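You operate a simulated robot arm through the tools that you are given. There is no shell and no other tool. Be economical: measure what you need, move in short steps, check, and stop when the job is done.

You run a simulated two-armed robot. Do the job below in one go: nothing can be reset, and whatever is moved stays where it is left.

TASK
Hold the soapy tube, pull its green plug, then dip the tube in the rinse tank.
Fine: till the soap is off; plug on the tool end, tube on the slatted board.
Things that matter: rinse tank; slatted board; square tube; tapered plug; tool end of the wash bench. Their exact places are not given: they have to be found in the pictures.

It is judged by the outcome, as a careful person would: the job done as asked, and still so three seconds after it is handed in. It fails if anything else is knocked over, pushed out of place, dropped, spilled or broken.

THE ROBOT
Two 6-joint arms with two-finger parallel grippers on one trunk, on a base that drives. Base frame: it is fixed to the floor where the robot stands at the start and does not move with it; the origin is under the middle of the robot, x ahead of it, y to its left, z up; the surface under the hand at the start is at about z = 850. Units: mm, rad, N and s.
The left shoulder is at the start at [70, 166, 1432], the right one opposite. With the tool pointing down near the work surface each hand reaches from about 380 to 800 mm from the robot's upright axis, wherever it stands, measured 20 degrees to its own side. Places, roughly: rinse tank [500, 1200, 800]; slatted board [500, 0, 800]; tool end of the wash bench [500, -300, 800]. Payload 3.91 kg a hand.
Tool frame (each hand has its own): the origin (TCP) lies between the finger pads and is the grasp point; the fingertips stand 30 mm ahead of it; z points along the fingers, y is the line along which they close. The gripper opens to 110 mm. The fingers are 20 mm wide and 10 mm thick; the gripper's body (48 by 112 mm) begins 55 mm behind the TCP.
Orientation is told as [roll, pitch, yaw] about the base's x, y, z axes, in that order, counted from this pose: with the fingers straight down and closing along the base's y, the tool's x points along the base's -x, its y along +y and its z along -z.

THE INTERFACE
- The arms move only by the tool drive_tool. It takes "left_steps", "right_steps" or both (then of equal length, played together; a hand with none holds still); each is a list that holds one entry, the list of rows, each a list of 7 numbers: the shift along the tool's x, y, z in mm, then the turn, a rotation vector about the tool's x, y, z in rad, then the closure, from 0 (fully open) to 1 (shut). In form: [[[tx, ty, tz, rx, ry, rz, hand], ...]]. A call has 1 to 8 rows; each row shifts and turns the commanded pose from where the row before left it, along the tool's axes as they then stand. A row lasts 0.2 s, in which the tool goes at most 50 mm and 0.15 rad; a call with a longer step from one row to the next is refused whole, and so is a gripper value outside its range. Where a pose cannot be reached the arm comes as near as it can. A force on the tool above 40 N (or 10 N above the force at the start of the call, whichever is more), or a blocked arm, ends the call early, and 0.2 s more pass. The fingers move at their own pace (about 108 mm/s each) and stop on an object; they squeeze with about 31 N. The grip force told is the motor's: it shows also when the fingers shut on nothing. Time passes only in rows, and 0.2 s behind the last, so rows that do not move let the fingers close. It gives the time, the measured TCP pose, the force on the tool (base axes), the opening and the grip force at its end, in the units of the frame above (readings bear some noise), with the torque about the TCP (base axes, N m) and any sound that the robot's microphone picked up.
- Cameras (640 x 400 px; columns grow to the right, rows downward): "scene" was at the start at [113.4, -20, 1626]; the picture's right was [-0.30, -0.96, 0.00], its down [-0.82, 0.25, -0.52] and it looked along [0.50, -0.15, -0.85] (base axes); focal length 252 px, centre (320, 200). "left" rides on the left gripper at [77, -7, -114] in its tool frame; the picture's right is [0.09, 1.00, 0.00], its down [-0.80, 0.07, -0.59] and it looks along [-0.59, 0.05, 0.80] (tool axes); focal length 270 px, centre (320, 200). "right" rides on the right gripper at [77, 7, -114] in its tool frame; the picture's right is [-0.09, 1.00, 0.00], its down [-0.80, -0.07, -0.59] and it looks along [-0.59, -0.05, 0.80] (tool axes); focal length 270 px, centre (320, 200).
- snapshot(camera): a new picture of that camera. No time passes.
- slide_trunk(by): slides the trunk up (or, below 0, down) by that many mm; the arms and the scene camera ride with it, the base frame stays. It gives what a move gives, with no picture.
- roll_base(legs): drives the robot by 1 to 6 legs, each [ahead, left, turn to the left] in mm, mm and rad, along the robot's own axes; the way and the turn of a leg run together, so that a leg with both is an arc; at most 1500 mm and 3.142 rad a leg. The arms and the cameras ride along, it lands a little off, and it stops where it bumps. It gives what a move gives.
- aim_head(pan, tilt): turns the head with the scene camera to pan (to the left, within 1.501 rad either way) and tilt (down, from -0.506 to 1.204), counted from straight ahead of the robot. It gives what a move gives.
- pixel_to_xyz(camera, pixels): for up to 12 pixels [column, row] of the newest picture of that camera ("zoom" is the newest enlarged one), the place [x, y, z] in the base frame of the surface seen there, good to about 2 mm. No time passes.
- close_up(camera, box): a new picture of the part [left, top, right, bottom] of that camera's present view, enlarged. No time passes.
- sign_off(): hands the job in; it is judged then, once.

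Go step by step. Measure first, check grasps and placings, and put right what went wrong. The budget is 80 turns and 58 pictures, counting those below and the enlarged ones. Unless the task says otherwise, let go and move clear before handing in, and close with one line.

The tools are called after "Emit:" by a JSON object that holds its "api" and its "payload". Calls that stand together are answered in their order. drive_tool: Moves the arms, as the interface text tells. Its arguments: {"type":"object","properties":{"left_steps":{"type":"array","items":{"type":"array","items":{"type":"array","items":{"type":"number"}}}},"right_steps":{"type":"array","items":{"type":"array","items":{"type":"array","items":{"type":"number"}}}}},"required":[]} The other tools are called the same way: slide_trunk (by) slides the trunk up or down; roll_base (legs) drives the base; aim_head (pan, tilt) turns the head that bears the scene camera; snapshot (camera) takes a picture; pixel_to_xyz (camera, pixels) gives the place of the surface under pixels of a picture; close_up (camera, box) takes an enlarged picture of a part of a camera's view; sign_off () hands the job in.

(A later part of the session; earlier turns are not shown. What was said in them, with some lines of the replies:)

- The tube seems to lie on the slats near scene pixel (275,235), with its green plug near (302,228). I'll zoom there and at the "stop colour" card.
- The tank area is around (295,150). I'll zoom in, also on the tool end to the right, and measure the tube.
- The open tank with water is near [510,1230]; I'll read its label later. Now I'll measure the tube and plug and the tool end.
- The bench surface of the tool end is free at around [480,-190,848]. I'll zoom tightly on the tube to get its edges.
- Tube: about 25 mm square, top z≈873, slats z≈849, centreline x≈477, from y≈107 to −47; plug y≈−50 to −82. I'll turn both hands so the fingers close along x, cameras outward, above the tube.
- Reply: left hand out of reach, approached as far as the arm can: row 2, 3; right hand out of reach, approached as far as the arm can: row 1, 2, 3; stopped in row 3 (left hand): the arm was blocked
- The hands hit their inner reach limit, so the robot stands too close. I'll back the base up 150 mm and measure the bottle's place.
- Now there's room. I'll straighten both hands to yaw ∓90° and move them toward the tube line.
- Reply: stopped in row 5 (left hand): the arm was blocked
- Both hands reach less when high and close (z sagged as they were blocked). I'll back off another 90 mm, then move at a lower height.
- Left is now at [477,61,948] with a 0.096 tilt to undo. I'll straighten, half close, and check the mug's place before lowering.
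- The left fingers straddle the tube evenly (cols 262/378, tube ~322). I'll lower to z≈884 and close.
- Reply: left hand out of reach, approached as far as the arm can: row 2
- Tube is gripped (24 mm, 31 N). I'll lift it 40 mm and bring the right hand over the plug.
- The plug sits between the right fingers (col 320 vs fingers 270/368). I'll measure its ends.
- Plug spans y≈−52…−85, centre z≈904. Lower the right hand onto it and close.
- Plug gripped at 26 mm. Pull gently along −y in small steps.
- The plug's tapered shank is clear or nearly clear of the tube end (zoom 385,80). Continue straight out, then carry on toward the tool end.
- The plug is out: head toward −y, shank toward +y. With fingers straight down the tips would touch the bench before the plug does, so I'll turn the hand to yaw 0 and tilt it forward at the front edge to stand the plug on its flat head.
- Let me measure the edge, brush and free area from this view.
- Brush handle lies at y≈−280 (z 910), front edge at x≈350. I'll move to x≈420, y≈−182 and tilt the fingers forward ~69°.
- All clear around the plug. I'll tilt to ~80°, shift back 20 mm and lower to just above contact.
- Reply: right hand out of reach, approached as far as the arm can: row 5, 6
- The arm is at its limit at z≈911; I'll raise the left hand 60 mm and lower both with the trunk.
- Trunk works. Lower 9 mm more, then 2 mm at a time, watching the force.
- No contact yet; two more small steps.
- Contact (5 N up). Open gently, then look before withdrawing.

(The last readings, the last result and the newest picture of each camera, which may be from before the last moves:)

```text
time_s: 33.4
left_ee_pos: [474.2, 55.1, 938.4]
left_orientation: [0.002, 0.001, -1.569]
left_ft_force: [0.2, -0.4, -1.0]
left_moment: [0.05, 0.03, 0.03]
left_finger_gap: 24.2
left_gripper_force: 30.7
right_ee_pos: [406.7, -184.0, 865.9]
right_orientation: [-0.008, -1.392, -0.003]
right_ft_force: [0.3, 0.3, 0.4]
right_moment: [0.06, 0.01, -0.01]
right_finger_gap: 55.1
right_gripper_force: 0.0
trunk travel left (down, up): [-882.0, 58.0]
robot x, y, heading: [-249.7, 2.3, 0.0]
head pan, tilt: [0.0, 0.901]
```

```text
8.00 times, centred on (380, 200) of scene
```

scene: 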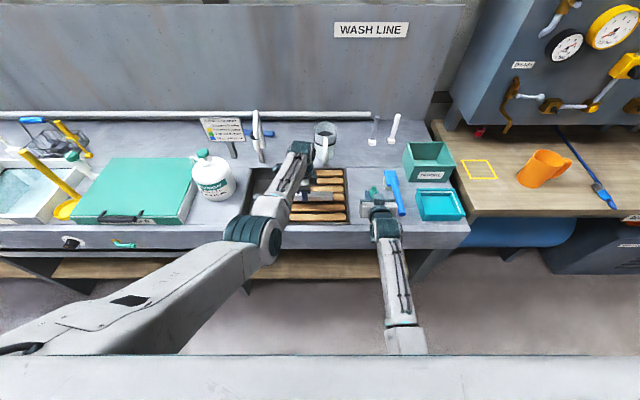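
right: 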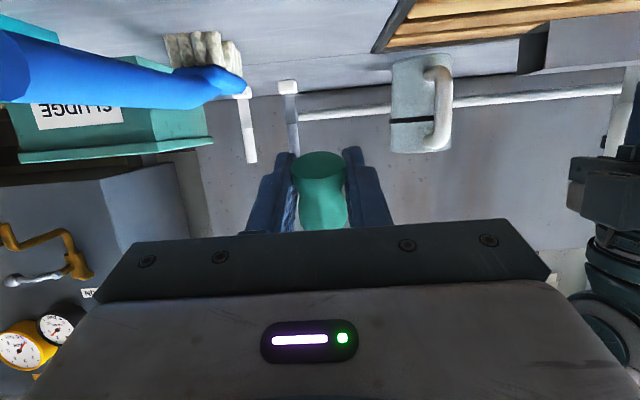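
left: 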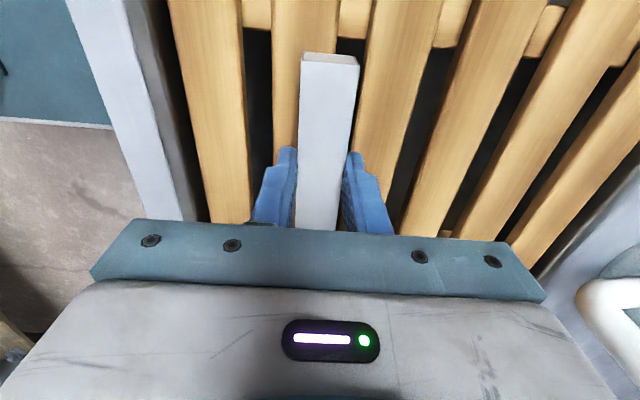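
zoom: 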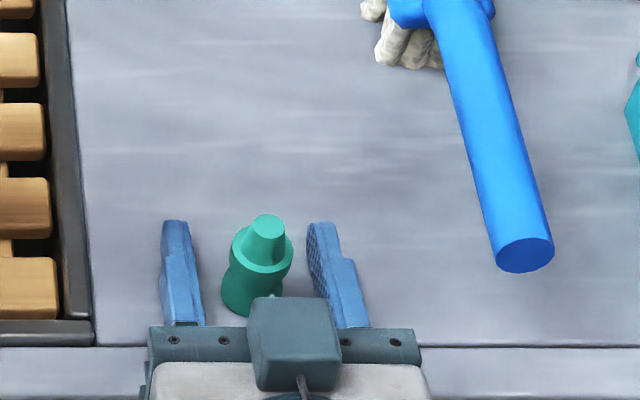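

The plug stands upright by itself. Withdraw the right hand straight back, then raise it.

Emit:
{"api": "drive_tool", "payload": {"right_steps": [[[0, 0, -15, 0, 0, 0, 0.45], [0, 0, -30, 0, 0, 0, 0.45], [0, 0, -30, 0, 0, 0, 0.45], [0, 0, 0, 0, 0, 0, 0.45]]]}}

Emit:
{"api": "slide_trunk", "payload": {"by": 57}}

Emit:
{"api": "snapshot", "payload": {"camera": "scene"}}

```text
time_s: 34.4
left_ee_pos: [474.1, 55.1, 938.8]
left_orientation: [0.001, 0.0, -1.569]
left_ft_force: [0.3, -0.3, -1.3]
left_moment: [0.05, -0.01, 0.0]
left_finger_gap: 24.0
left_gripper_force: 31.0
right_ee_pos: [335.7, -185.2, 879.8]
right_orientation: [-0.005, -1.392, -0.002]
right_ft_force: [1.2, 0.1, -0.4]
right_moment: [0.0, -0.02, 0.03]
right_finger_gap: 60.6
right_gripper_force: 0.0
trunk travel left (down, up): [-882.0, 58.0]
robot x, y, heading: [-250.7, -1.9, 0.001]
head pan, tilt: [0.0, 0.901]
```

```text
time_s: 35.4
left_ee_pos: [472.8, 55.1, 995.9]
left_orientation: [0.001, 0.0, -1.569]
left_ft_force: [0.6, 0.0, -1.9]
left_moment: [0.01, 0.0, -0.03]
left_finger_gap: 24.4
left_gripper_force: 31.2
right_ee_pos: [333.8, -184.4, 937.3]
right_orientation: [-0.008, -1.393, -0.003]
right_ft_force: [0.6, 0.8, 1.0]
right_moment: [0.0, -0.02, 0.04]
right_finger_gap: 60.7
right_gripper_force: 0.1
trunk travel left (down, up): [-939.0, 1.0]
robot x, y, heading: [-249.4, 0.9, 0.004]
head pan, tilt: [0.0, 0.901]
```

```text
26 pictures are left
```

scene: 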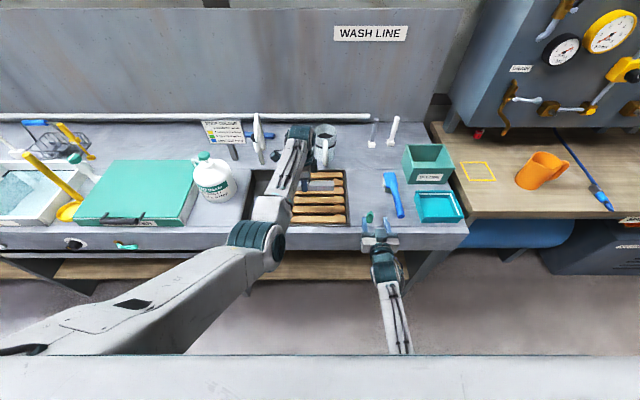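

The plug stands at the tool end. Back away 320 mm and look left along the way to the tank.

Emit:
{"api": "roll_base", "payload": {"legs": [[-320, 0, 0]]}}

Emit:
{"api": "aim_head", "payload": {"pan": 0.95, "tilt": 0.65}}

Emit:
{"api": "snapshot", "payload": {"camera": "scene"}}

```text
time_s: 37.5
left_ee_pos: [153.3, 53.9, 995.0]
left_orientation: [0.002, -0.001, -1.571]
left_ft_force: [-0.1, 0.7, -0.8]
left_moment: [-0.01, -0.01, 0.0]
left_finger_gap: 24.4
left_gripper_force: 30.7
right_ee_pos: [13.4, -185.6, 935.1]
right_orientation: [-0.006, -1.392, -0.005]
right_ft_force: [-0.7, -0.1, -0.5]
right_moment: [0.0, -0.01, 0.03]
right_finger_gap: 60.3
right_gripper_force: 0.0
trunk travel left (down, up): [-939.0, 1.0]
robot x, y, heading: [-569.1, 2.2, -0.004]
head pan, tilt: [0.0, 0.901]
```

```text
time_s: 38.7
left_ee_pos: [151.0, 53.8, 996.0]
left_orientation: [0.002, -0.001, -1.571]
left_ft_force: [0.4, -0.7, -0.2]
left_moment: [0.01, 0.04, 0.0]
left_finger_gap: 24.3
left_gripper_force: 31.2
right_ee_pos: [11.5, -185.9, 938.1]
right_orientation: [-0.006, -1.392, -0.003]
right_ft_force: [0.6, 0.6, -0.6]
right_moment: [-0.01, -0.01, 0.01]
right_finger_gap: 60.4
right_gripper_force: 0.1
trunk travel left (down, up): [-939.0, 1.0]
robot x, y, heading: [-574.8, -0.0, 0.0]
head pan, tilt: [0.949, 0.649]
```

```text
25 pictures are left
```

scene: 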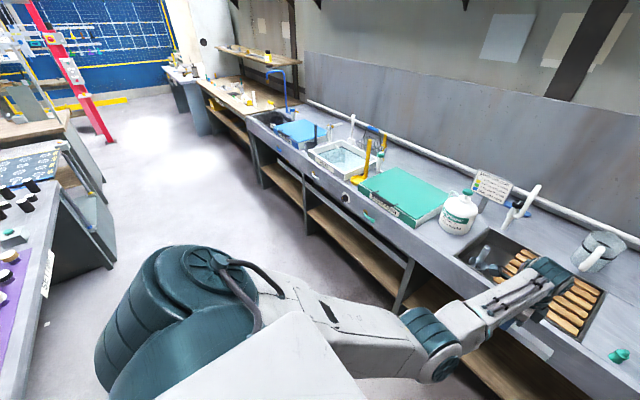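

Emit:
{"api": "pixel_to_xyz", "payload": {"camera": "scene", "pixels": [[110, 262], [62, 185], [70, 120], [20, 340], [240, 270], [310, 150], [347, 182], [375, 150], [340, 155], [372, 145], [105, 205]]}}

```text
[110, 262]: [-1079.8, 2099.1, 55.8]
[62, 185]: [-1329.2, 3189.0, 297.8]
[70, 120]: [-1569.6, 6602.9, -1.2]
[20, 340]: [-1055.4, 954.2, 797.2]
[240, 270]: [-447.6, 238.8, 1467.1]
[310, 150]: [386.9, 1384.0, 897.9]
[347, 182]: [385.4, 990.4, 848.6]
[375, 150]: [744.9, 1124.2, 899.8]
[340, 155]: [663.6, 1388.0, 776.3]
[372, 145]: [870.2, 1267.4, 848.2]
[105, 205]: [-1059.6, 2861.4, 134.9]
```

The way left is clear up to furniture at x≈−1050. I'll move 85 mm forward, then 1170 mm left, staying in front of the bench.

Emit:
{"api": "roll_base", "payload": {"legs": [[85, 0, 0], [0, 1170, 0]]}}

Emit:
{"api": "aim_head", "payload": {"pan": 0.0, "tilt": 0.75}}

Emit:
{"api": "snapshot", "payload": {"camera": "scene"}}

```text
time_s: 45.4
left_ee_pos: [239.8, 1217.7, 996.0]
left_orientation: [0.002, 0.001, -1.576]
left_ft_force: [0.6, -0.8, -1.1]
left_moment: [0.03, 0.0, -0.03]
left_finger_gap: 24.1
left_gripper_force: 30.9
right_ee_pos: [99.6, 977.5, 937.9]
right_orientation: [-0.005, -1.395, -0.013]
right_ft_force: [-0.2, -0.2, -0.5]
right_moment: [0.03, 0.0, 0.01]
right_finger_gap: 60.5
right_gripper_force: 0.0
trunk travel left (down, up): [-939.0, 1.0]
robot x, y, heading: [-482.5, 1168.9, -0.006]
head pan, tilt: [0.949, 0.649]
```

```text
time_s: 46.6
left_ee_pos: [239.8, 1217.5, 996.9]
left_orientation: [0.002, 0.0, -1.577]
left_ft_force: [-0.9, -0.2, -0.6]
left_moment: [0.04, -0.01, 0.01]
left_finger_gap: 24.3
left_gripper_force: 31.3
right_ee_pos: [100.5, 979.9, 937.8]
right_orientation: [-0.006, -1.393, -0.011]
right_ft_force: [-0.8, -0.7, 0.2]
right_moment: [0.06, -0.01, 0.03]
right_finger_gap: 60.3
right_gripper_force: 0.1
trunk travel left (down, up): [-939.0, 1.0]
robot x, y, heading: [-481.7, 1168.2, -0.006]
head pan, tilt: [0.0, 0.75]
```

```text
24 pictures are left
```

scene: 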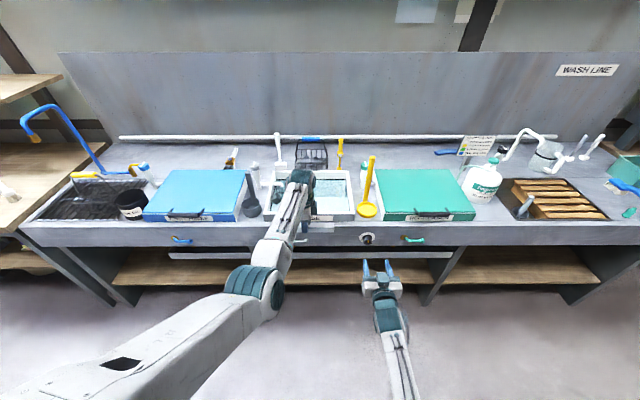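

Three tanks: blue lid, the open one (centre), green lid. Zoom to read labels and the open tank.

Emit:
{"api": "close_up", "payload": {"camera": "scene", "box": [220, 130, 400, 250]}}

Emit:
{"api": "pixel_to_xyz", "payload": {"camera": "zoom", "pixels": [[340, 160], [420, 180], [400, 210], [360, 270], [380, 320], [470, 290], [455, 160], [160, 290], [430, 240], [340, 300], [530, 130], [505, 270]]}}

```text
3.33 times, centred on (310, 190) of scene
```

zoom: 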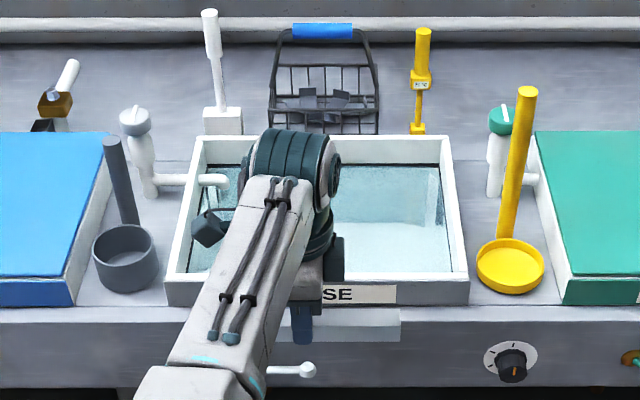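

```text
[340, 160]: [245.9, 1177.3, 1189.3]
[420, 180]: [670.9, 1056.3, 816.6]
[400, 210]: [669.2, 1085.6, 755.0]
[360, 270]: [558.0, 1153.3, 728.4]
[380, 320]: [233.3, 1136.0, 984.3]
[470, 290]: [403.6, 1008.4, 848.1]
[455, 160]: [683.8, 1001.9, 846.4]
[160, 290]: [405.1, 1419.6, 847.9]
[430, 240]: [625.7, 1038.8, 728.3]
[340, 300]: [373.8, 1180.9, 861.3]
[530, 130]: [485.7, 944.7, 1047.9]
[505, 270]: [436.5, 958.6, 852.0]
```

The label ends "…SE" – the open centre tank is RINSE (rim z≈898, floor 728). I'll lift the right arm out of the way and measure the spouts nearby.

Emit:
{"api": "pixel_to_xyz", "payload": {"camera": "zoom", "pixels": [[215, 180], [170, 180], [130, 115], [210, 15], [495, 115], [530, 185], [200, 150], [180, 250], [460, 230], [210, 230], [180, 145]]}}

Emit:
{"api": "drive_tool", "payload": {"right_steps": [[[-39, 0, -7, 0, 0, 0, 0.45], [-39, 0, -7, 0, 0, 0, 0.45], [-39, 0, -7, 0, 0, 0, 0.45], [-39, 0, -7, 0, 0, 0, 0.45], [-39, 0, -7, 0, 0, 0, 0.45], [-39, 0, -7, 0, 0, 0, 0.45], [0, 0, 0, 0, 0, 0, 0.45]]]}}

```text
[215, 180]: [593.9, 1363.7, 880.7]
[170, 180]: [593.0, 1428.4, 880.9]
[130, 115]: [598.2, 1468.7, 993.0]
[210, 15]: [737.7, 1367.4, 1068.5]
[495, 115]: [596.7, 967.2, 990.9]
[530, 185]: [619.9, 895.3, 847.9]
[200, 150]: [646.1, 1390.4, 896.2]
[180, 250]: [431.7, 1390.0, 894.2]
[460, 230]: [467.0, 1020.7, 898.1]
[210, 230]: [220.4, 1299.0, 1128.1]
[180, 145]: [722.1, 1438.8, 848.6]
```

```text
time_s: 48.2
left_ee_pos: [240.2, 1216.1, 995.9]
left_orientation: [0.001, 0.0, -1.575]
left_ft_force: [0.1, 0.1, -1.2]
left_moment: [-0.02, -0.01, -0.01]
left_finger_gap: 24.1
left_gripper_force: 30.5
right_ee_pos: [101.0, 979.5, 1176.9]
right_orientation: [-0.018, -1.392, 0.001]
right_ft_force: [-0.8, 0.3, -0.1]
right_moment: [0.01, -0.01, 0.01]
right_finger_gap: 60.5
right_gripper_force: 0.0
trunk travel left (down, up): [-939.0, 1.0]
robot x, y, heading: [-485.2, 1167.4, -0.004]
head pan, tilt: [0.0, 0.75]
```

Spout tip is at y≈1360, so the tank middle (y≈1205) is free. Drive forward 295 mm and look down into the tank.

Emit:
{"api": "roll_base", "payload": {"legs": [[295, -10, 0.005]]}}

Emit:
{"api": "snapshot", "payload": {"camera": "left"}}

Emit:
{"api": "aim_head", "payload": {"pan": 0.0, "tilt": 1.0}}

Emit:
{"api": "snapshot", "payload": {"camera": "scene"}}

```text
time_s: 50.2
left_ee_pos: [531.9, 1209.7, 997.6]
left_orientation: [0.003, 0.0, -1.571]
left_ft_force: [-0.3, 0.5, -0.3]
left_moment: [0.03, -0.01, 0.0]
left_finger_gap: 24.0
left_gripper_force: 30.7
right_ee_pos: [393.7, 971.9, 1177.1]
right_orientation: [-0.015, -1.398, 0.003]
right_ft_force: [0.3, -0.4, 0.3]
right_moment: [-0.01, 0.0, 0.0]
right_finger_gap: 60.3
right_gripper_force: 0.0
trunk travel left (down, up): [-939.0, 1.0]
robot x, y, heading: [-188.2, 1155.2, -0.002]
head pan, tilt: [0.0, 0.75]
```

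```text
22 pictures are left
```

left: 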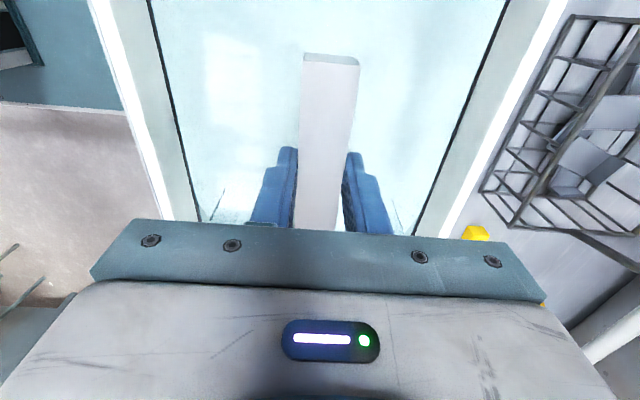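

```text
time_s: 51.0
left_ee_pos: [535.1, 1209.9, 995.6]
left_orientation: [0.002, 0.001, -1.572]
left_ft_force: [-0.1, -0.5, -0.9]
left_moment: [0.01, -0.04, -0.04]
left_finger_gap: 24.2
left_gripper_force: 31.4
right_ee_pos: [396.3, 971.4, 1175.4]
right_orientation: [-0.018, -1.396, 0.003]
right_ft_force: [0.7, 0.7, 0.6]
right_moment: [-0.01, -0.04, -0.01]
right_finger_gap: 60.4
right_gripper_force: 0.0
trunk travel left (down, up): [-939.0, 1.0]
robot x, y, heading: [-189.9, 1154.8, -0.001]
head pan, tilt: [0.0, 1.0]
```

```text
21 pictures are left
```

scene: 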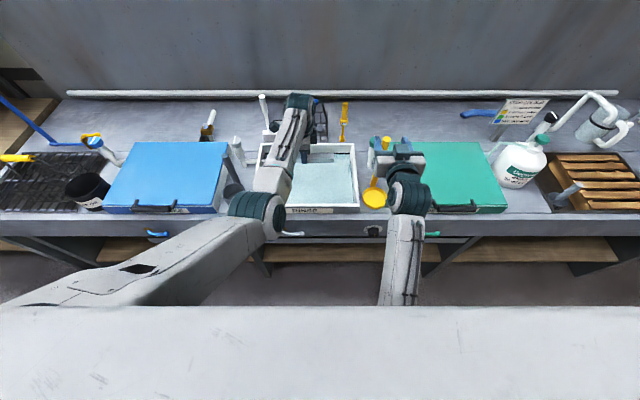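

The tube is centred over the open water. Check the soap look and where the waterline (dark lines at cols ~165 and ~490) is.

Emit:
{"api": "close_up", "payload": {"camera": "left", "box": [260, 30, 400, 240]}}

Emit:
{"api": "pixel_to_xyz", "payload": {"camera": "left", "pixels": [[150, 60], [158, 60], [163, 60], [170, 60], [180, 60], [145, 120], [260, 120], [480, 80], [500, 80], [330, 90], [330, 58], [128, 80]]}}

```text
1.90 times, centred on (330, 135) of left
```

zoom: 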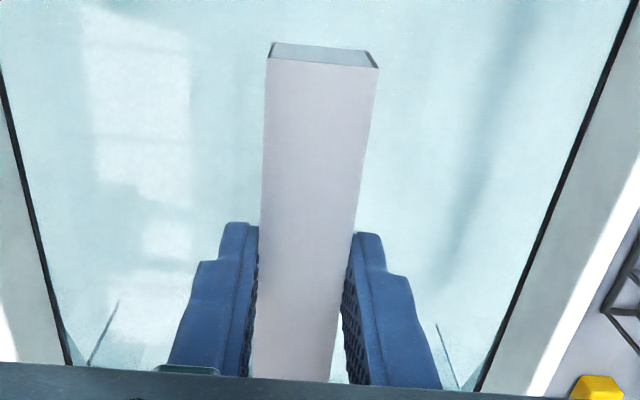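

```text
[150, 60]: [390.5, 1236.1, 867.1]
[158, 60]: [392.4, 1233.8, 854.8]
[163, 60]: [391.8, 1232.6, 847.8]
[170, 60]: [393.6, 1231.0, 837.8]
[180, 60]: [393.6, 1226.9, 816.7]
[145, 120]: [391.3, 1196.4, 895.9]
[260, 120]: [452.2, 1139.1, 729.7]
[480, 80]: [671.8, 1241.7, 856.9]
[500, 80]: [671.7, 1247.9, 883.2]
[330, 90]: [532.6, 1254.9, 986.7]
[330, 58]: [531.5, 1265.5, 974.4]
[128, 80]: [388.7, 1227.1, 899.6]
```

Waterline z≈850, floor 728: TCP at z≈827 puts the whole tube ~35 mm under with the gripper body above the water. Pull the right arm back a little and lower by trunk.

Emit:
{"api": "drive_tool", "payload": {"right_steps": [[[0, 0, -30, 0, 0, 0, 0.45], [0, 0, -30, 0, 0, 0, 0.45], [0, 0, -20, 0, 0, 0, 0.45], [0, 0, 0, 0, 0, 0, 0.45]]]}}

Emit:
{"api": "slide_trunk", "payload": {"by": -110}}

Emit:
{"api": "slide_trunk", "payload": {"by": -58}}

Emit:
{"api": "snapshot", "payload": {"camera": "left"}}

Emit:
{"api": "snapshot", "payload": {"camera": "scene"}}

```text
time_s: 52.0
left_ee_pos: [534.3, 1209.5, 996.2]
left_orientation: [0.001, 0.0, -1.572]
left_ft_force: [0.9, -0.5, -1.6]
left_moment: [0.01, 0.02, 0.0]
left_finger_gap: 24.4
left_gripper_force: 30.3
right_ee_pos: [322.4, 957.8, 1194.4]
right_orientation: [-0.552, -1.385, 0.547]
right_ft_force: [0.2, 0.8, 0.0]
right_moment: [0.0, 0.01, -0.01]
right_finger_gap: 60.5
right_gripper_force: 0.0
trunk travel left (down, up): [-939.0, 1.0]
robot x, y, heading: [-190.2, 1153.4, 0.002]
head pan, tilt: [0.0, 1.0]
```

```text
time_s: 53.4
left_ee_pos: [533.5, 1210.0, 886.4]
left_orientation: [0.002, 0.0, -1.57]
left_ft_force: [0.0, 0.5, -0.6]
left_moment: [0.03, 0.01, -0.01]
left_finger_gap: 24.1
left_gripper_force: 30.8
right_ee_pos: [318.5, 956.9, 1079.7]
right_orientation: [-0.527, -1.377, 0.524]
right_ft_force: [-0.7, -0.7, 0.3]
right_moment: [0.03, 0.01, -0.03]
right_finger_gap: 60.5
right_gripper_force: 0.1
trunk travel left (down, up): [-829.0, 111.0]
robot x, y, heading: [-191.1, 1155.5, -0.003]
head pan, tilt: [0.0, 1.0]
```

```text
time_s: 54.4
left_ee_pos: [535.4, 1209.8, 828.1]
left_orientation: [0.003, 0.0, -1.571]
left_ft_force: [0.8, 0.7, -1.5]
left_moment: [0.01, 0.02, -0.01]
left_finger_gap: 24.0
left_gripper_force: 30.4
right_ee_pos: [319.1, 956.7, 1020.7]
right_orientation: [-0.516, -1.375, 0.515]
right_ft_force: [0.8, 0.9, 0.3]
right_moment: [0.02, 0.02, 0.0]
right_finger_gap: 60.4
right_gripper_force: 0.1
trunk travel left (down, up): [-771.0, 169.0]
robot x, y, heading: [-191.1, 1156.4, 0.002]
head pan, tilt: [0.0, 1.0]
```

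```text
19 pictures are left
```

left: 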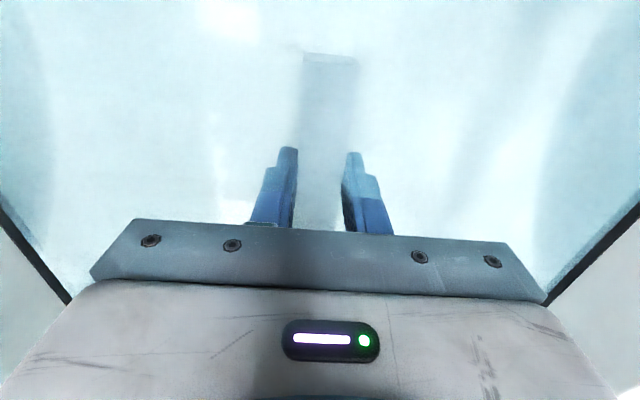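

```text
18 pictures are left
```

scene: 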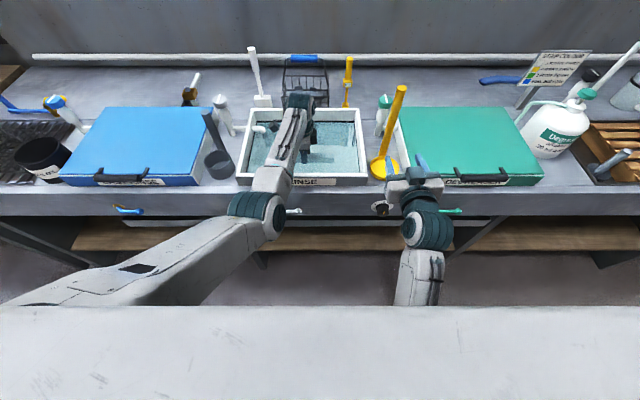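

Label reads RINSE and the tube is under water. Swish gently along its axis and crosswise for a few seconds.

Emit:
{"api": "drive_tool", "payload": {"left_steps": [[[15, 0, 0, 0, 0, 0, 0.9], [15, 0, 0, 0, 0, 0, 0.9], [10, 0, 0, 0, 0, 0, 0.9], [-10, 0, 0, 0, 0, 0, 0.9], [-15, 0, 0, 0, 0, 0, 0.9], [-15, 0, 0, 0, 0, 0, 0.9], [0, 0, 0, 0, 0, 0, 0.9], [0, 0, 0, 0, 0, 0, 0.9]]]}}

Emit:
{"api": "drive_tool", "payload": {"left_steps": [[[0, -12, 0, 0, 0, 0, 0.9], [0, -12, 0, 0, 0, 0, 0.9], [0, -12, 0, 0, 0, 0, 0.9], [0, 12, 0, 0, 0, 0, 0.9], [0, 12, 0, 0, 0, 0, 0.9], [0, 12, 0, 0, 0, 0, 0.9], [0, 0, 0, 0, 0, 0, 0.9], [0, 0, 0, 0, 0, 0, 0.9]]]}}

Emit:
{"api": "drive_tool", "payload": {"left_steps": [[[15, 0, 0, 0, 0, 0, 0.9], [15, 0, 0, 0, 0, 0, 0.9], [10, 0, 0, 0, 0, 0, 0.9], [-10, 0, 0, 0, 0, 0, 0.9], [-15, 0, 0, 0, 0, 0, 0.9], [-15, 0, 0, 0, 0, 0, 0.9], [0, 0, 0, 0, 0, 0, 0.9], [0, 0, 0, 0, 0, 0, 0.9]]]}}

Emit:
{"api": "snapshot", "payload": {"camera": "left"}}

```text
time_s: 56.2
left_ee_pos: [534.4, 1210.0, 827.6]
left_orientation: [0.001, 0.001, -1.571]
left_ft_force: [0.3, 0.2, -1.4]
left_moment: [0.05, 0.01, 0.0]
left_finger_gap: 24.4
left_gripper_force: 30.8
right_ee_pos: [317.5, 956.3, 1019.0]
right_orientation: [-0.506, -1.372, 0.504]
right_ft_force: [0.2, 0.5, 0.0]
right_moment: [0.01, 0.0, 0.0]
right_finger_gap: 60.4
right_gripper_force: 0.1
trunk travel left (down, up): [-771.0, 169.0]
robot x, y, heading: [-190.6, 1156.0, 0.003]
head pan, tilt: [0.0, 1.0]
```

```text
time_s: 58.0
left_ee_pos: [532.8, 1210.3, 827.4]
left_orientation: [0.001, 0.0, -1.572]
left_ft_force: [0.7, -0.1, -0.3]
left_moment: [0.01, -0.02, -0.02]
left_finger_gap: 23.8
left_gripper_force: 31.5
right_ee_pos: [316.4, 956.0, 1019.3]
right_orientation: [-0.501, -1.371, 0.498]
right_ft_force: [0.2, -1.0, -0.3]
right_moment: [0.03, 0.03, -0.01]
right_finger_gap: 60.4
right_gripper_force: 0.0
trunk travel left (down, up): [-771.0, 169.0]
robot x, y, heading: [-190.9, 1155.7, -0.002]
head pan, tilt: [0.0, 1.0]
```

```text
time_s: 59.8
left_ee_pos: [533.9, 1208.7, 826.2]
left_orientation: [0.003, 0.0, -1.571]
left_ft_force: [-0.6, -0.6, -1.3]
left_moment: [0.0, 0.01, 0.0]
left_finger_gap: 24.1
left_gripper_force: 31.4
right_ee_pos: [316.3, 956.6, 1018.3]
right_orientation: [-0.501, -1.369, 0.501]
right_ft_force: [0.4, 0.2, 0.2]
right_moment: [0.03, 0.0, 0.02]
right_finger_gap: 60.6
right_gripper_force: 0.0
trunk travel left (down, up): [-771.0, 169.0]
robot x, y, heading: [-193.1, 1159.6, -0.0]
head pan, tilt: [0.0, 1.0]
```

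```text
17 pictures are left
```

left: 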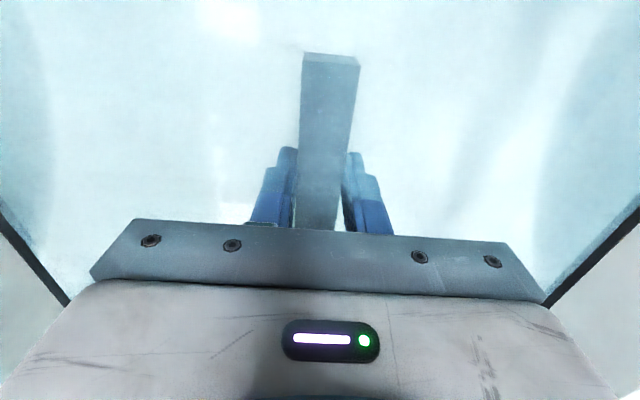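

The tube's grey metal shows now instead of the milky film. Raise it above the water, tilt the open end down to drain, and inspect.

Emit:
{"api": "slide_trunk", "payload": {"by": 115}}

Emit:
{"api": "drive_tool", "payload": {"left_steps": [[[0, 0, 0, 0, 0.12, 0, 0.9], [0, 0, 0, 0, 0.12, 0, 0.9], [0, 0, 0, 0, 0.12, 0, 0.9], [0, 0, 0, 0, 0, 0, 0.9], [0, 0, 0, 0, 0, 0, 0.9], [0, 0, 0, 0, 0, 0, 0.9], [0, 0, 0, 0, 0, 0, 0.9], [0, 0, 0, 0, 0, 0, 0.9]]]}}

Emit:
{"api": "drive_tool", "payload": {"left_steps": [[[0, 0, 0, 0, 0, 0, 0.9], [0, 0, 0, 0, 0, 0, 0.9], [0, 0, 0, 0, 0, 0, 0.9], [0, 0, 0, 0, -0.12, 0, 0.9], [0, 0, 0, 0, -0.12, 0, 0.9], [0, 0, 0, 0, -0.12, 0, 0.9], [0, 0, 0, 0, 0, 0, 0.9]]]}}

Emit:
{"api": "close_up", "payload": {"camera": "left", "box": [260, 30, 400, 240]}}

Emit:
{"api": "close_up", "payload": {"camera": "scene", "box": [230, 70, 410, 200]}}

```text
time_s: 61.2
left_ee_pos: [534.3, 1209.3, 941.6]
left_orientation: [0.0, 0.0, -1.571]
left_ft_force: [0.5, -0.1, -0.5]
left_moment: [0.01, -0.03, -0.03]
left_finger_gap: 23.9
left_gripper_force: 30.6
right_ee_pos: [316.0, 956.3, 1133.8]
right_orientation: [-0.504, -1.37, 0.503]
right_ft_force: [0.9, -0.7, -0.3]
right_moment: [-0.01, -0.02, -0.01]
right_finger_gap: 60.5
right_gripper_force: 0.1
trunk travel left (down, up): [-886.0, 54.0]
robot x, y, heading: [-188.6, 1156.9, 0.004]
head pan, tilt: [0.0, 1.0]
```

```text
time_s: 63.0
left_ee_pos: [532.3, 1208.9, 941.8]
left_orientation: [0.002, 0.361, -1.571]
left_ft_force: [0.1, 0.0, -1.1]
left_moment: [0.04, -0.04, -0.01]
left_finger_gap: 24.0
left_gripper_force: 31.5
right_ee_pos: [316.9, 956.6, 1133.7]
right_orientation: [-0.505, -1.371, 0.502]
right_ft_force: [-0.1, -0.4, 0.4]
right_moment: [0.0, 0.0, -0.01]
right_finger_gap: 60.3
right_gripper_force: 0.1
trunk travel left (down, up): [-886.0, 54.0]
robot x, y, heading: [-191.0, 1159.4, 0.002]
head pan, tilt: [0.0, 1.0]
```

```text
time_s: 64.6
left_ee_pos: [533.7, 1209.1, 941.9]
left_orientation: [0.001, -0.002, -1.57]
left_ft_force: [-0.2, -0.1, -1.4]
left_moment: [0.01, 0.0, 0.01]
left_finger_gap: 24.3
left_gripper_force: 30.4
right_ee_pos: [317.6, 955.8, 1133.5]
right_orientation: [-0.503, -1.369, 0.501]
right_ft_force: [-0.3, 0.2, 0.3]
right_moment: [0.0, 0.03, 0.02]
right_finger_gap: 60.5
right_gripper_force: 0.2
trunk travel left (down, up): [-886.0, 54.0]
robot x, y, heading: [-192.0, 1161.3, -0.004]
head pan, tilt: [0.0, 1.0]
```

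```text
1.90 times, centred on (330, 135) of left
```

zoom: 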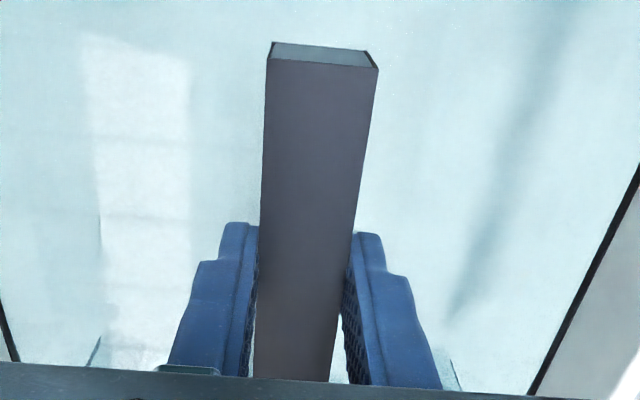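

```text
3.08 times, centred on (320, 135) of scene
```

zoom: 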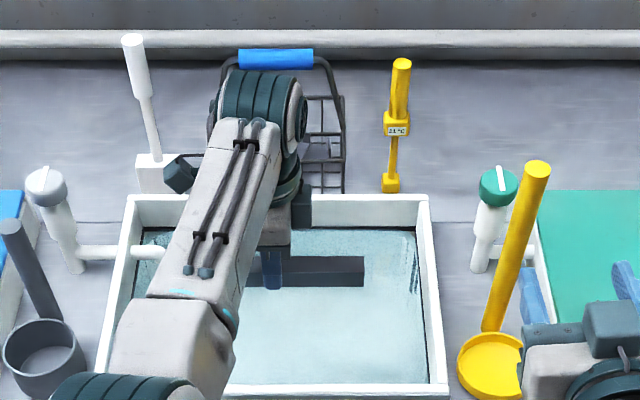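

The whole tube is now dark, clean metal with no film left. Raise, back off, and drive back to the slatted board.

Emit:
{"api": "slide_trunk", "payload": {"by": 53}}

Emit:
{"api": "roll_base", "payload": {"legs": [[-300, 0, 0], [0, -1158, 0.004]]}}

Emit:
{"api": "aim_head", "payload": {"pan": 0.0, "tilt": 0.85}}

Emit:
{"api": "snapshot", "payload": {"camera": "scene"}}

```text
time_s: 65.6
left_ee_pos: [533.6, 1209.1, 994.6]
left_orientation: [-0.001, 0.0, -1.571]
left_ft_force: [-0.4, 0.6, -0.2]
left_moment: [-0.05, -0.01, 0.02]
left_finger_gap: 24.2
left_gripper_force: 31.3
right_ee_pos: [317.4, 957.2, 1185.7]
right_orientation: [-0.503, -1.371, 0.501]
right_ft_force: [0.5, -0.1, -0.1]
right_moment: [0.01, 0.01, -0.01]
right_finger_gap: 60.7
right_gripper_force: 0.0
trunk travel left (down, up): [-939.0, 1.0]
robot x, y, heading: [-191.9, 1155.5, 0.003]
head pan, tilt: [0.0, 1.0]
```

```text
time_s: 73.1
left_ee_pos: [235.8, 45.7, 995.0]
left_orientation: [0.002, -0.001, -1.576]
left_ft_force: [1.1, -0.6, -0.3]
left_moment: [0.0, 0.0, 0.0]
left_finger_gap: 24.1
left_gripper_force: 30.7
right_ee_pos: [15.9, -204.9, 1187.8]
right_orientation: [-0.507, -1.371, 0.5]
right_ft_force: [-0.2, -0.7, -0.4]
right_moment: [-0.04, 0.0, 0.01]
right_finger_gap: 60.3
right_gripper_force: 0.1
trunk travel left (down, up): [-939.0, 1.0]
robot x, y, heading: [-491.6, -1.0, -0.004]
head pan, tilt: [0.0, 1.0]
```

```text
time_s: 73.8
left_ee_pos: [234.6, 46.3, 994.9]
left_orientation: [0.0, -0.002, -1.578]
left_ft_force: [0.1, 0.1, -1.1]
left_moment: [0.01, -0.03, 0.0]
left_finger_gap: 24.2
left_gripper_force: 31.3
right_ee_pos: [15.5, -206.8, 1186.7]
right_orientation: [-0.515, -1.367, 0.509]
right_ft_force: [0.6, -0.1, -0.2]
right_moment: [-0.03, 0.01, 0.02]
right_finger_gap: 60.6
right_gripper_force: 0.0
trunk travel left (down, up): [-939.0, 1.0]
robot x, y, heading: [-490.1, -3.3, -0.002]
head pan, tilt: [0.0, 0.85]
```

```text
14 pictures are left
```

scene: 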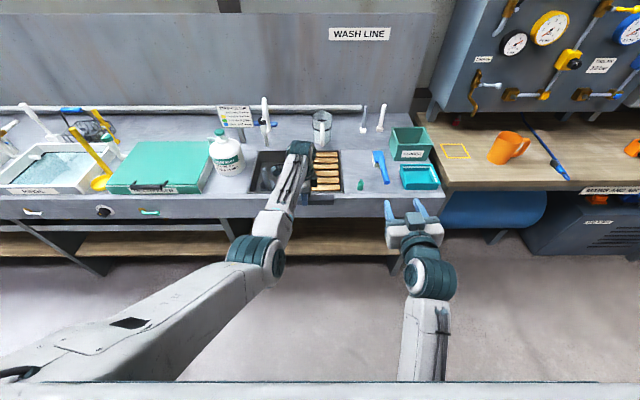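

All in order. Forward 243 mm to above the tube's old place.

Emit:
{"api": "roll_base", "payload": {"legs": [[241, 3, 0.002]]}}

Emit:
{"api": "snapshot", "payload": {"camera": "left"}}

```text
time_s: 75.6
left_ee_pos: [474.3, 47.4, 996.1]
left_orientation: [0.005, 0.0, -1.577]
left_ft_force: [0.1, -0.2, -0.3]
left_moment: [-0.01, -0.01, -0.03]
left_finger_gap: 24.3
left_gripper_force: 30.6
right_ee_pos: [255.4, -204.8, 1187.5]
right_orientation: [-0.523, -1.372, 0.517]
right_ft_force: [-0.1, 0.2, 0.1]
right_moment: [0.01, 0.03, 0.02]
right_finger_gap: 60.5
right_gripper_force: 0.1
trunk travel left (down, up): [-939.0, 1.0]
robot x, y, heading: [-249.1, -2.5, -0.008]
head pan, tilt: [0.0, 0.85]
```

```text
13 pictures are left
```

left: 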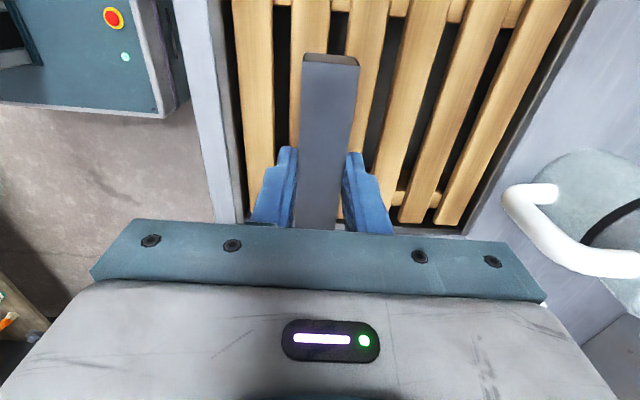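

The tube is over its former slats (x≈474). Lower by trunk, slowly at the end.

Emit:
{"api": "slide_trunk", "payload": {"by": -104}}

Emit:
{"api": "slide_trunk", "payload": {"by": -4}}

Emit:
{"api": "slide_trunk", "payload": {"by": -2}}

```text
time_s: 77.0
left_ee_pos: [477.2, 46.0, 891.0]
left_orientation: [0.0, 0.0, -1.578]
left_ft_force: [0.1, 0.9, -1.0]
left_moment: [0.01, -0.01, 0.04]
left_finger_gap: 24.3
left_gripper_force: 31.4
right_ee_pos: [258.3, -204.2, 1082.2]
right_orientation: [-0.519, -1.368, 0.513]
right_ft_force: [-0.4, 0.1, -0.5]
right_moment: [0.01, -0.01, -0.05]
right_finger_gap: 60.7
right_gripper_force: 0.1
trunk travel left (down, up): [-835.0, 105.0]
robot x, y, heading: [-246.8, -0.1, -0.005]
head pan, tilt: [0.0, 0.85]
```

```text
time_s: 77.5
left_ee_pos: [477.0, 47.8, 886.9]
left_orientation: [0.001, 0.0, -1.578]
left_ft_force: [0.3, 0.4, -1.7]
left_moment: [0.02, 0.01, 0.0]
left_finger_gap: 24.4
left_gripper_force: 30.8
right_ee_pos: [258.3, -206.8, 1078.5]
right_orientation: [-0.518, -1.369, 0.512]
right_ft_force: [0.6, 0.3, -0.3]
right_moment: [-0.04, -0.01, 0.01]
right_finger_gap: 60.4
right_gripper_force: 0.1
trunk travel left (down, up): [-831.0, 109.0]
robot x, y, heading: [-249.8, -2.8, -0.004]
head pan, tilt: [0.0, 0.85]
```

```text
time_s: 78.0
left_ee_pos: [475.7, 46.0, 885.8]
left_orientation: [0.003, 0.0, -1.577]
left_ft_force: [-1.5, -0.3, 4.0]
left_moment: [-0.42, 0.08, -0.05]
left_finger_gap: 24.1
left_gripper_force: 31.0
right_ee_pos: [256.9, -204.8, 1077.2]
right_orientation: [-0.522, -1.371, 0.513]
right_ft_force: [-0.4, -0.6, 0.3]
right_moment: [-0.01, -0.05, 0.0]
right_finger_gap: 60.1
right_gripper_force: 0.0
trunk travel left (down, up): [-829.0, 111.0]
robot x, y, heading: [-252.3, -0.7, -0.009]
head pan, tilt: [0.0, 0.85]
```

Contact at z≈885.8. Open gently and raise.

Emit:
{"api": "drive_tool", "payload": {"left_steps": [[[0, 0, 0, 0, 0, 0, 0.76], [0, 0, 0, 0, 0, 0, 0.7], [0, 0, 0, 0, 0, 0, 0.6], [0, 0, 0, 0, 0, 0, 0.5], [0, 0, 0, 0, 0, 0, 0.5]]]}}

Emit:
{"api": "slide_trunk", "payload": {"by": 108}}

Emit:
{"api": "roll_base", "payload": {"legs": [[-300, 0, 0]]}}

Emit:
{"api": "snapshot", "payload": {"camera": "scene"}}

Emit:
{"api": "close_up", "payload": {"camera": "scene", "box": [230, 110, 450, 240]}}

```text
time_s: 79.2
left_ee_pos: [477.2, 46.5, 885.5]
left_orientation: [0.001, 0.0, -1.578]
left_ft_force: [-0.3, 0.2, 0.3]
left_moment: [0.0, 0.02, 0.03]
left_finger_gap: 55.1
left_gripper_force: 0.1
right_ee_pos: [258.0, -205.3, 1075.9]
right_orientation: [-0.52, -1.368, 0.511]
right_ft_force: [-0.6, -0.6, -0.1]
right_moment: [-0.01, 0.0, 0.03]
right_finger_gap: 60.5
right_gripper_force: 0.0
trunk travel left (down, up): [-829.0, 111.0]
robot x, y, heading: [-249.1, -1.0, -0.007]
head pan, tilt: [0.0, 0.85]
```

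```text
time_s: 80.6
left_ee_pos: [476.8, 46.1, 992.3]
left_orientation: [0.002, 0.0, -1.579]
left_ft_force: [0.5, -0.9, 0.4]
left_moment: [0.01, -0.02, -0.02]
left_finger_gap: 54.9
left_gripper_force: 0.0
right_ee_pos: [258.5, -205.3, 1185.2]
right_orientation: [-0.519, -1.367, 0.511]
right_ft_force: [1.2, -0.1, -0.2]
right_moment: [0.01, -0.01, 0.01]
right_finger_gap: 60.5
right_gripper_force: 0.0
trunk travel left (down, up): [-937.0, 3.0]
robot x, y, heading: [-251.0, -5.6, -0.0]
head pan, tilt: [0.0, 0.85]
```

```text
time_s: 82.7
left_ee_pos: [180.7, 48.2, 992.1]
left_orientation: [0.0, 0.0, -1.58]
left_ft_force: [0.6, 0.4, 0.3]
left_moment: [0.02, 0.0, 0.01]
left_finger_gap: 55.0
left_gripper_force: 0.1
right_ee_pos: [-38.2, -203.2, 1183.5]
right_orientation: [-0.513, -1.366, 0.504]
right_ft_force: [0.9, 0.1, 0.1]
right_moment: [0.02, -0.01, 0.01]
right_finger_gap: 60.5
right_gripper_force: 0.0
trunk travel left (down, up): [-937.0, 3.0]
robot x, y, heading: [-547.8, -2.1, -0.009]
head pan, tilt: [0.0, 0.85]
```

```text
12 pictures are left
```

scene: 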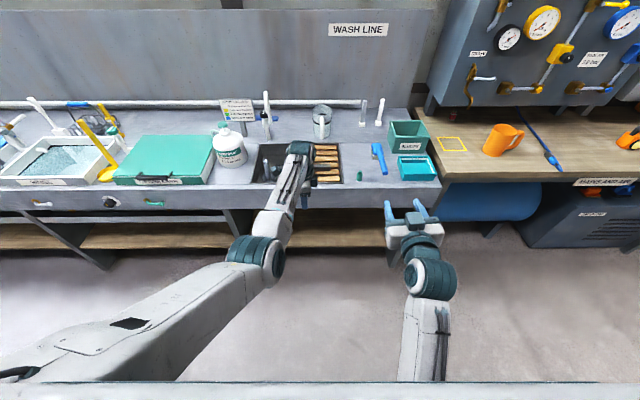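

```text
2.91 times, centred on (340, 175) of scene
```

zoom: 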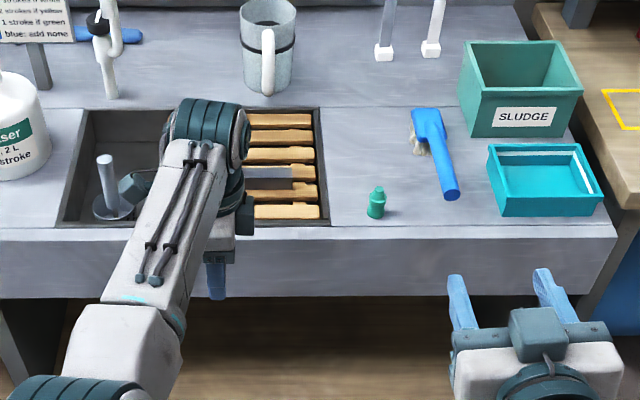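

The plug stands on the tool end; the tube is mostly hidden behind the arm. Roll right a bit to check it.

Emit:
{"api": "roll_base", "payload": {"legs": [[0, -200, 0]]}}

Emit:
{"api": "close_up", "payload": {"camera": "scene", "box": [180, 100, 400, 240]}}

```text
time_s: 84.3
left_ee_pos: [177.1, -153.0, 994.5]
left_orientation: [0.0, -0.002, -1.581]
left_ft_force: [-0.4, 0.4, -0.6]
left_moment: [-0.05, -0.01, -0.02]
left_finger_gap: 54.9
left_gripper_force: 0.0
right_ee_pos: [-42.7, -404.1, 1185.3]
right_orientation: [-0.534, -1.367, 0.522]
right_ft_force: [-0.4, -0.4, 0.2]
right_moment: [-0.01, 0.0, -0.03]
right_finger_gap: 60.7
right_gripper_force: 0.0
trunk travel left (down, up): [-937.0, 3.0]
robot x, y, heading: [-550.4, -201.2, -0.013]
head pan, tilt: [0.0, 0.85]
```

```text
2.86 times, centred on (290, 170) of scene
```

zoom: 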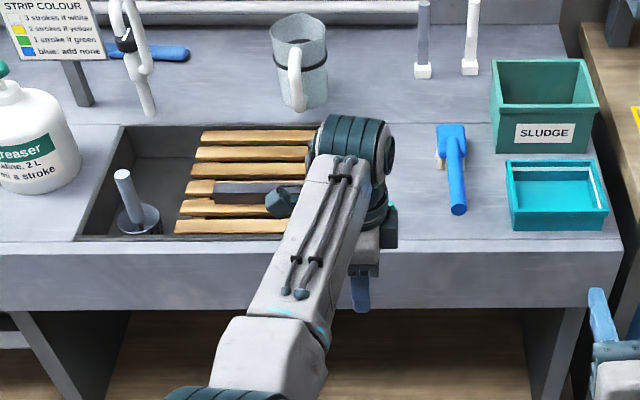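

The tube lies flat across two slats at zoom (245,190), both ends checked over the two views, and the plug stood upright on the tool end. Everything else is in place and both hands are empty and clear.

Emit:
{"api": "sign_off", "payload": {}}

```text
The job is handed in.
```

The plug is out and standing on the tool end, and the tube is rinsed clean and lying on the slatted board. Nothing else was knocked or moved.
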